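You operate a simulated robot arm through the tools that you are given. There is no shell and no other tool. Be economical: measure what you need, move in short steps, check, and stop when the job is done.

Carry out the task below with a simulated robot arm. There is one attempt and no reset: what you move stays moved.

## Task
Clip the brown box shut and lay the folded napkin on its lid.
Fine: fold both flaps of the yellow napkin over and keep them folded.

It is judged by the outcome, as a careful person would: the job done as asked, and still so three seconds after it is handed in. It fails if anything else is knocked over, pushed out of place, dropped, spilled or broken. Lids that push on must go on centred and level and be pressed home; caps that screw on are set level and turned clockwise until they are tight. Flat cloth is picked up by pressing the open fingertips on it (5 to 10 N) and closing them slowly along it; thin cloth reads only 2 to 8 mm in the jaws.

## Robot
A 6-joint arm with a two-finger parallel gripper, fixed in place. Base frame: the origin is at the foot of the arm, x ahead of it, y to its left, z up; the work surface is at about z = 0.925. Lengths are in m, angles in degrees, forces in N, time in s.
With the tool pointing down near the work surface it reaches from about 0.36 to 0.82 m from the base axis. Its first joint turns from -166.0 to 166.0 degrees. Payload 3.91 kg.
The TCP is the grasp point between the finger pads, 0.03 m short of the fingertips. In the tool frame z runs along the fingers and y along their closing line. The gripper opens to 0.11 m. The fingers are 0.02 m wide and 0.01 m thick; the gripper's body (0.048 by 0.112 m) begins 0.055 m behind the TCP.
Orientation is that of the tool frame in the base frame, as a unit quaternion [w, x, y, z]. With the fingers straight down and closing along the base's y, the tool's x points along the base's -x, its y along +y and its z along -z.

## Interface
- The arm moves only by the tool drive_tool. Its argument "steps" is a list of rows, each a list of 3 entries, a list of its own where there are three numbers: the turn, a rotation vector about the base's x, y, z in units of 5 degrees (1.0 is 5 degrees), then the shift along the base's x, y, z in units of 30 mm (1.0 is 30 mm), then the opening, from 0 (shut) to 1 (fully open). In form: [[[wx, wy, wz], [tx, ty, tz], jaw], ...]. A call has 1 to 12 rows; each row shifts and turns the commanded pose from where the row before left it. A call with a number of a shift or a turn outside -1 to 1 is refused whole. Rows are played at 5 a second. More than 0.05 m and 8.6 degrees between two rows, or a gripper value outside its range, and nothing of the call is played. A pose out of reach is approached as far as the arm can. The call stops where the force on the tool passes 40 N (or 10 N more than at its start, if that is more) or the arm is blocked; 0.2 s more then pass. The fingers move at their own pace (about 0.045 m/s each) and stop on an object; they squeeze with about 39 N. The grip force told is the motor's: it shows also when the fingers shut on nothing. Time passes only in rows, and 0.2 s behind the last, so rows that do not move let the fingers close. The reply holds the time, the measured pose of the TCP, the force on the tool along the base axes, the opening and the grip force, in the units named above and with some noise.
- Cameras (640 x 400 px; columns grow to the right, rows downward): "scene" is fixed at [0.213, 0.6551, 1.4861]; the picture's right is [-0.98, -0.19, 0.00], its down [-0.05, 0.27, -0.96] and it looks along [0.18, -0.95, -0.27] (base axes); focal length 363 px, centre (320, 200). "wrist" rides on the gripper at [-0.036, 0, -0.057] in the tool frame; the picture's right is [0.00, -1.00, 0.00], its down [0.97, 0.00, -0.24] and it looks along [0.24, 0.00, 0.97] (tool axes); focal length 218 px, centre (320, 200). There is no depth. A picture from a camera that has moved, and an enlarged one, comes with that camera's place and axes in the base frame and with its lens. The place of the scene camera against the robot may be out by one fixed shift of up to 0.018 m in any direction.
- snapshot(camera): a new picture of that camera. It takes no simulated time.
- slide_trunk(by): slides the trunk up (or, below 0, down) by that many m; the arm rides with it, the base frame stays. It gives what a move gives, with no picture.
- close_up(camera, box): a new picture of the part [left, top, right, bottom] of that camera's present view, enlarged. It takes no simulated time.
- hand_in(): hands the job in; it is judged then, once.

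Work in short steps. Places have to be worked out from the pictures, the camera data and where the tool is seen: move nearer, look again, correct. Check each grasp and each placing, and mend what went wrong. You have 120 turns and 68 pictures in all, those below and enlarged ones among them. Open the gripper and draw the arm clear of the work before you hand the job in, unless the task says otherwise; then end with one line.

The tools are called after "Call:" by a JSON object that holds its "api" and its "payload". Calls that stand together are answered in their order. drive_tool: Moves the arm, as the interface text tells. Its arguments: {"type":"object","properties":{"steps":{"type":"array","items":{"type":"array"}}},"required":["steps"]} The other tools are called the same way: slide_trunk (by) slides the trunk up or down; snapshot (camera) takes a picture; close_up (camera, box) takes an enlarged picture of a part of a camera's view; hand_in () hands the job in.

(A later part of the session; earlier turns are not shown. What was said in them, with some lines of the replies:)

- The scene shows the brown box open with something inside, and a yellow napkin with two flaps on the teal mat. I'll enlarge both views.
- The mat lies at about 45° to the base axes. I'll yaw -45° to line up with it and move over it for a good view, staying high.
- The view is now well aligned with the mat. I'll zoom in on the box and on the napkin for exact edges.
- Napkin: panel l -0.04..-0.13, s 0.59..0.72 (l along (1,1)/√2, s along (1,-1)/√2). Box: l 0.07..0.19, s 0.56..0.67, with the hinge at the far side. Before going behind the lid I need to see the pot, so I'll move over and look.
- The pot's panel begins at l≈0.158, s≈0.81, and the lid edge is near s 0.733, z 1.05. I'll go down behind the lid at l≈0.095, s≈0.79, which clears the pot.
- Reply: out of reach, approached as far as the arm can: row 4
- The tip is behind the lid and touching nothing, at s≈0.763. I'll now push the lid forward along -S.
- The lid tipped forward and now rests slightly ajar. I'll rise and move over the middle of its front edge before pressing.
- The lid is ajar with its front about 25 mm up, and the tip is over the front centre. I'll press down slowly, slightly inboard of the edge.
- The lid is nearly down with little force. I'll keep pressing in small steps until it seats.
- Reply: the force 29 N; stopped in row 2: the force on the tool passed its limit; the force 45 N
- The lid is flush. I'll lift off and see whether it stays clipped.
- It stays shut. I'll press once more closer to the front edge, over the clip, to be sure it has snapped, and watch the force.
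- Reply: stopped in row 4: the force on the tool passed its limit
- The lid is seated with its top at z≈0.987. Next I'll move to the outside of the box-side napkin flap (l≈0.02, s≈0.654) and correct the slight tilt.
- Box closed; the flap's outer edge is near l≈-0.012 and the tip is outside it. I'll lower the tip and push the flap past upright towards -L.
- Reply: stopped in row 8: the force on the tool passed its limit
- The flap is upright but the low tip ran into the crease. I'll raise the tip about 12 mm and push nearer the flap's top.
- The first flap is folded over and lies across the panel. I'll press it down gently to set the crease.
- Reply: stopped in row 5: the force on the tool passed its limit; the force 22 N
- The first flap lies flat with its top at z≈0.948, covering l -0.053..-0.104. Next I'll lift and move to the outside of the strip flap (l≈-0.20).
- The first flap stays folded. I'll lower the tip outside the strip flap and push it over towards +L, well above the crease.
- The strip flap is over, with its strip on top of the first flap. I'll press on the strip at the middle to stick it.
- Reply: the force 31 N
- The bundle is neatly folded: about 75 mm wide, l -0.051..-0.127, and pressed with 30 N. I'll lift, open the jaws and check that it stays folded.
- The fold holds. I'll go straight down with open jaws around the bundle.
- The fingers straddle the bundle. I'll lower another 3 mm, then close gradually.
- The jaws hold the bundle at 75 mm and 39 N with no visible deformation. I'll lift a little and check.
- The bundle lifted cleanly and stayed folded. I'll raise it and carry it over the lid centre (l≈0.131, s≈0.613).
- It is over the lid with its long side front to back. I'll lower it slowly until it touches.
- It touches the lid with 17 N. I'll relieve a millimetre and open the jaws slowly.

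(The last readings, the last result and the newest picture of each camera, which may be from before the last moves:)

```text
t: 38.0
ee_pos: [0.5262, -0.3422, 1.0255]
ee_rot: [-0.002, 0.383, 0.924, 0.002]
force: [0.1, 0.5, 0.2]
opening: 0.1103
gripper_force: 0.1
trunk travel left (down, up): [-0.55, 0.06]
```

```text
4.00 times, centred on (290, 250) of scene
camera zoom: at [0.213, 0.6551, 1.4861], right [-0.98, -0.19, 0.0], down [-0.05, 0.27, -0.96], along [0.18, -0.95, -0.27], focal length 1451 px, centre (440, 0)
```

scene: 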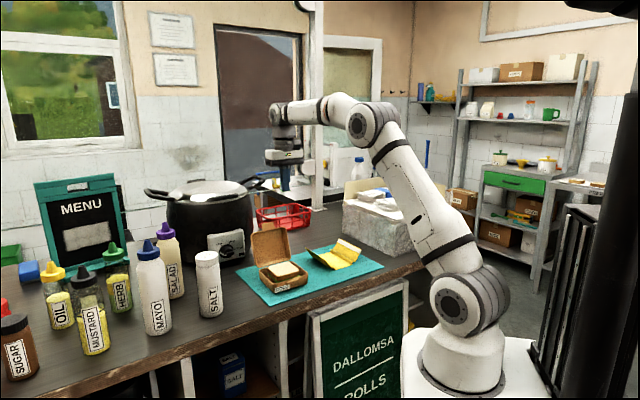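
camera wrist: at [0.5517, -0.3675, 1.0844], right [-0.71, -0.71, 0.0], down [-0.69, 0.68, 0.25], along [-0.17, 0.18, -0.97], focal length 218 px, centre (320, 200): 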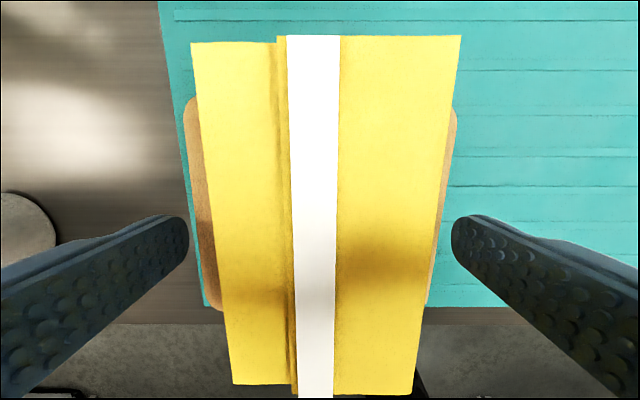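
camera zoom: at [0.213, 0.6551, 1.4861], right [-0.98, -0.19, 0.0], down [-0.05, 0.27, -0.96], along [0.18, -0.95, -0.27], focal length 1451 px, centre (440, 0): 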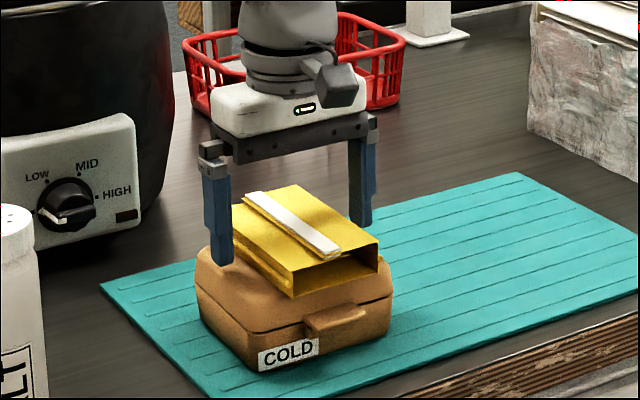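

The bundle rests flat and centred on the lid. I'll rise straight up, back away and inspect everything.

Call:
{"api": "drive_tool", "payload": {"steps": [[[0, 0, 0], [0, 0, 0.5], 1], [[0, 0, 0], [0, 0, 1], 1], [[0, 0, 0], [0, 0, 1], 1], [[0, 0, 0], [0, 0, 1], 1], [[0, 0, 0], [0, 0, 1], 1], [[0, 0, 0], [-0.8, -0.4, 0.5], 1], [[0, 0, 0], [-0.8, -0.4, 0.5], 1], [[0, 0, 0], [-0.8, -0.4, 0], 1], [[0, 0, 0], [-0.8, -0.4, 0], 1], [[0, 0, 0], [-0.8, -0.4, 0], 1], [[0, 0, 0], [0, 0, 0], 1]]}}

Call:
{"api": "close_up", "payload": {"camera": "scene", "box": [260, 230, 340, 300]}}

Call:
{"api": "snapshot", "payload": {"camera": "wrist"}}

Call:
{"api": "snapshot", "payload": {"camera": "scene"}}

```text
t: 40.4
ee_pos: [0.405, -0.405, 1.1911]
ee_rot: [-0.002, 0.382, 0.924, 0.001]
force: [0.7, -0.1, 1.1]
opening: 0.1095
gripper_force: 0.1
trunk travel left (down, up): [-0.55, 0.06]
```

```text
5.71 times, centred on (300, 265) of scene
camera zoom: at [0.213, 0.6551, 1.4861], right [-0.98, -0.19, 0.0], down [-0.05, 0.27, -0.96], along [0.18, -0.95, -0.27], focal length 2073 px, centre (434, -171)
```

zoom: 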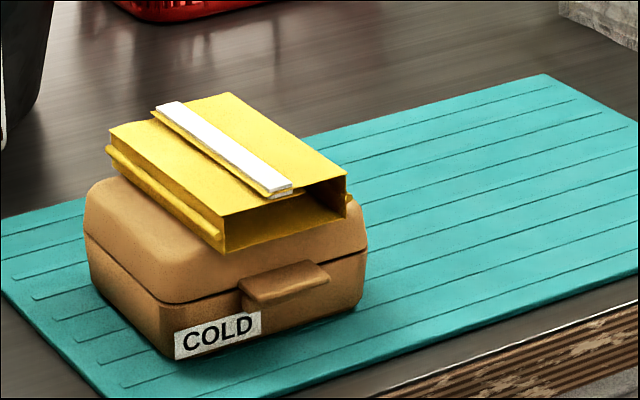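

```text
26 pictures are left
camera wrist: at [0.4302, -0.4296, 1.2489], right [-0.71, -0.71, 0.0], down [-0.69, 0.68, 0.25], along [-0.17, 0.17, -0.97], focal length 218 px, centre (320, 200)
```

wrist: 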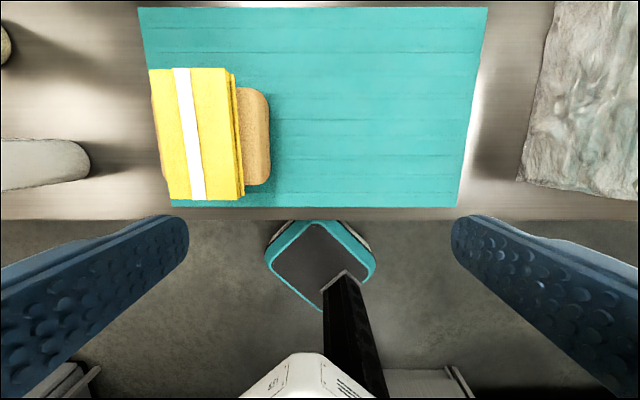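

```text
25 pictures are left
```

scene: 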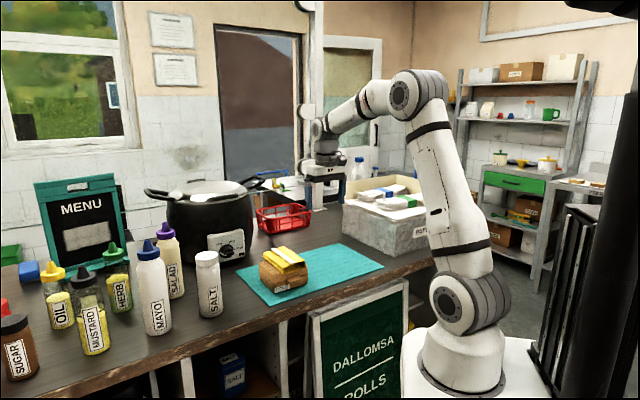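

The napkin stays folded on the lid and nothing else has moved. I'll take one tight look at the clip and lid seam.

Call:
{"api": "close_up", "payload": {"camera": "scene", "box": [268, 256, 308, 298]}}

```text
9.52 times, centred on (288, 277) of scene
camera zoom: at [0.213, 0.6551, 1.4861], right [-0.98, -0.19, 0.0], down [-0.05, 0.27, -0.96], along [0.18, -0.95, -0.27], focal length 3455 px, centre (625, -533)
```

zoom: 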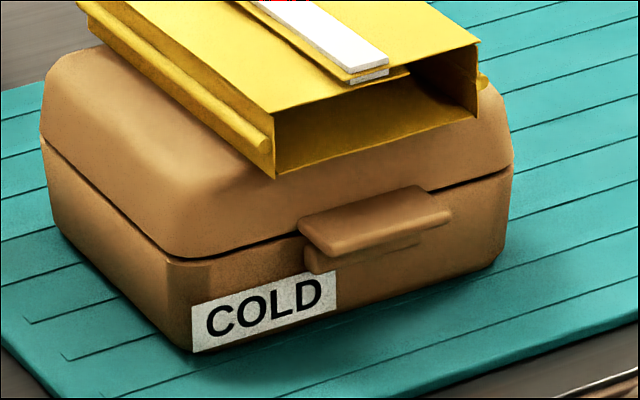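

The lid is flush all round with the clip over its catch, the napkin lies folded on it, and the gripper is open and clear. I'm handing in.

Call:
{"api": "hand_in", "payload": {}}

```text
The job is handed in.
```

The brown box is closed and pressed home at the clip. I judged that from the flush seam and by pressing to about 40 N, and didn't try lifting the tab. The yellow napkin has both flaps folded and stuck down, and it lies centred on the lid.
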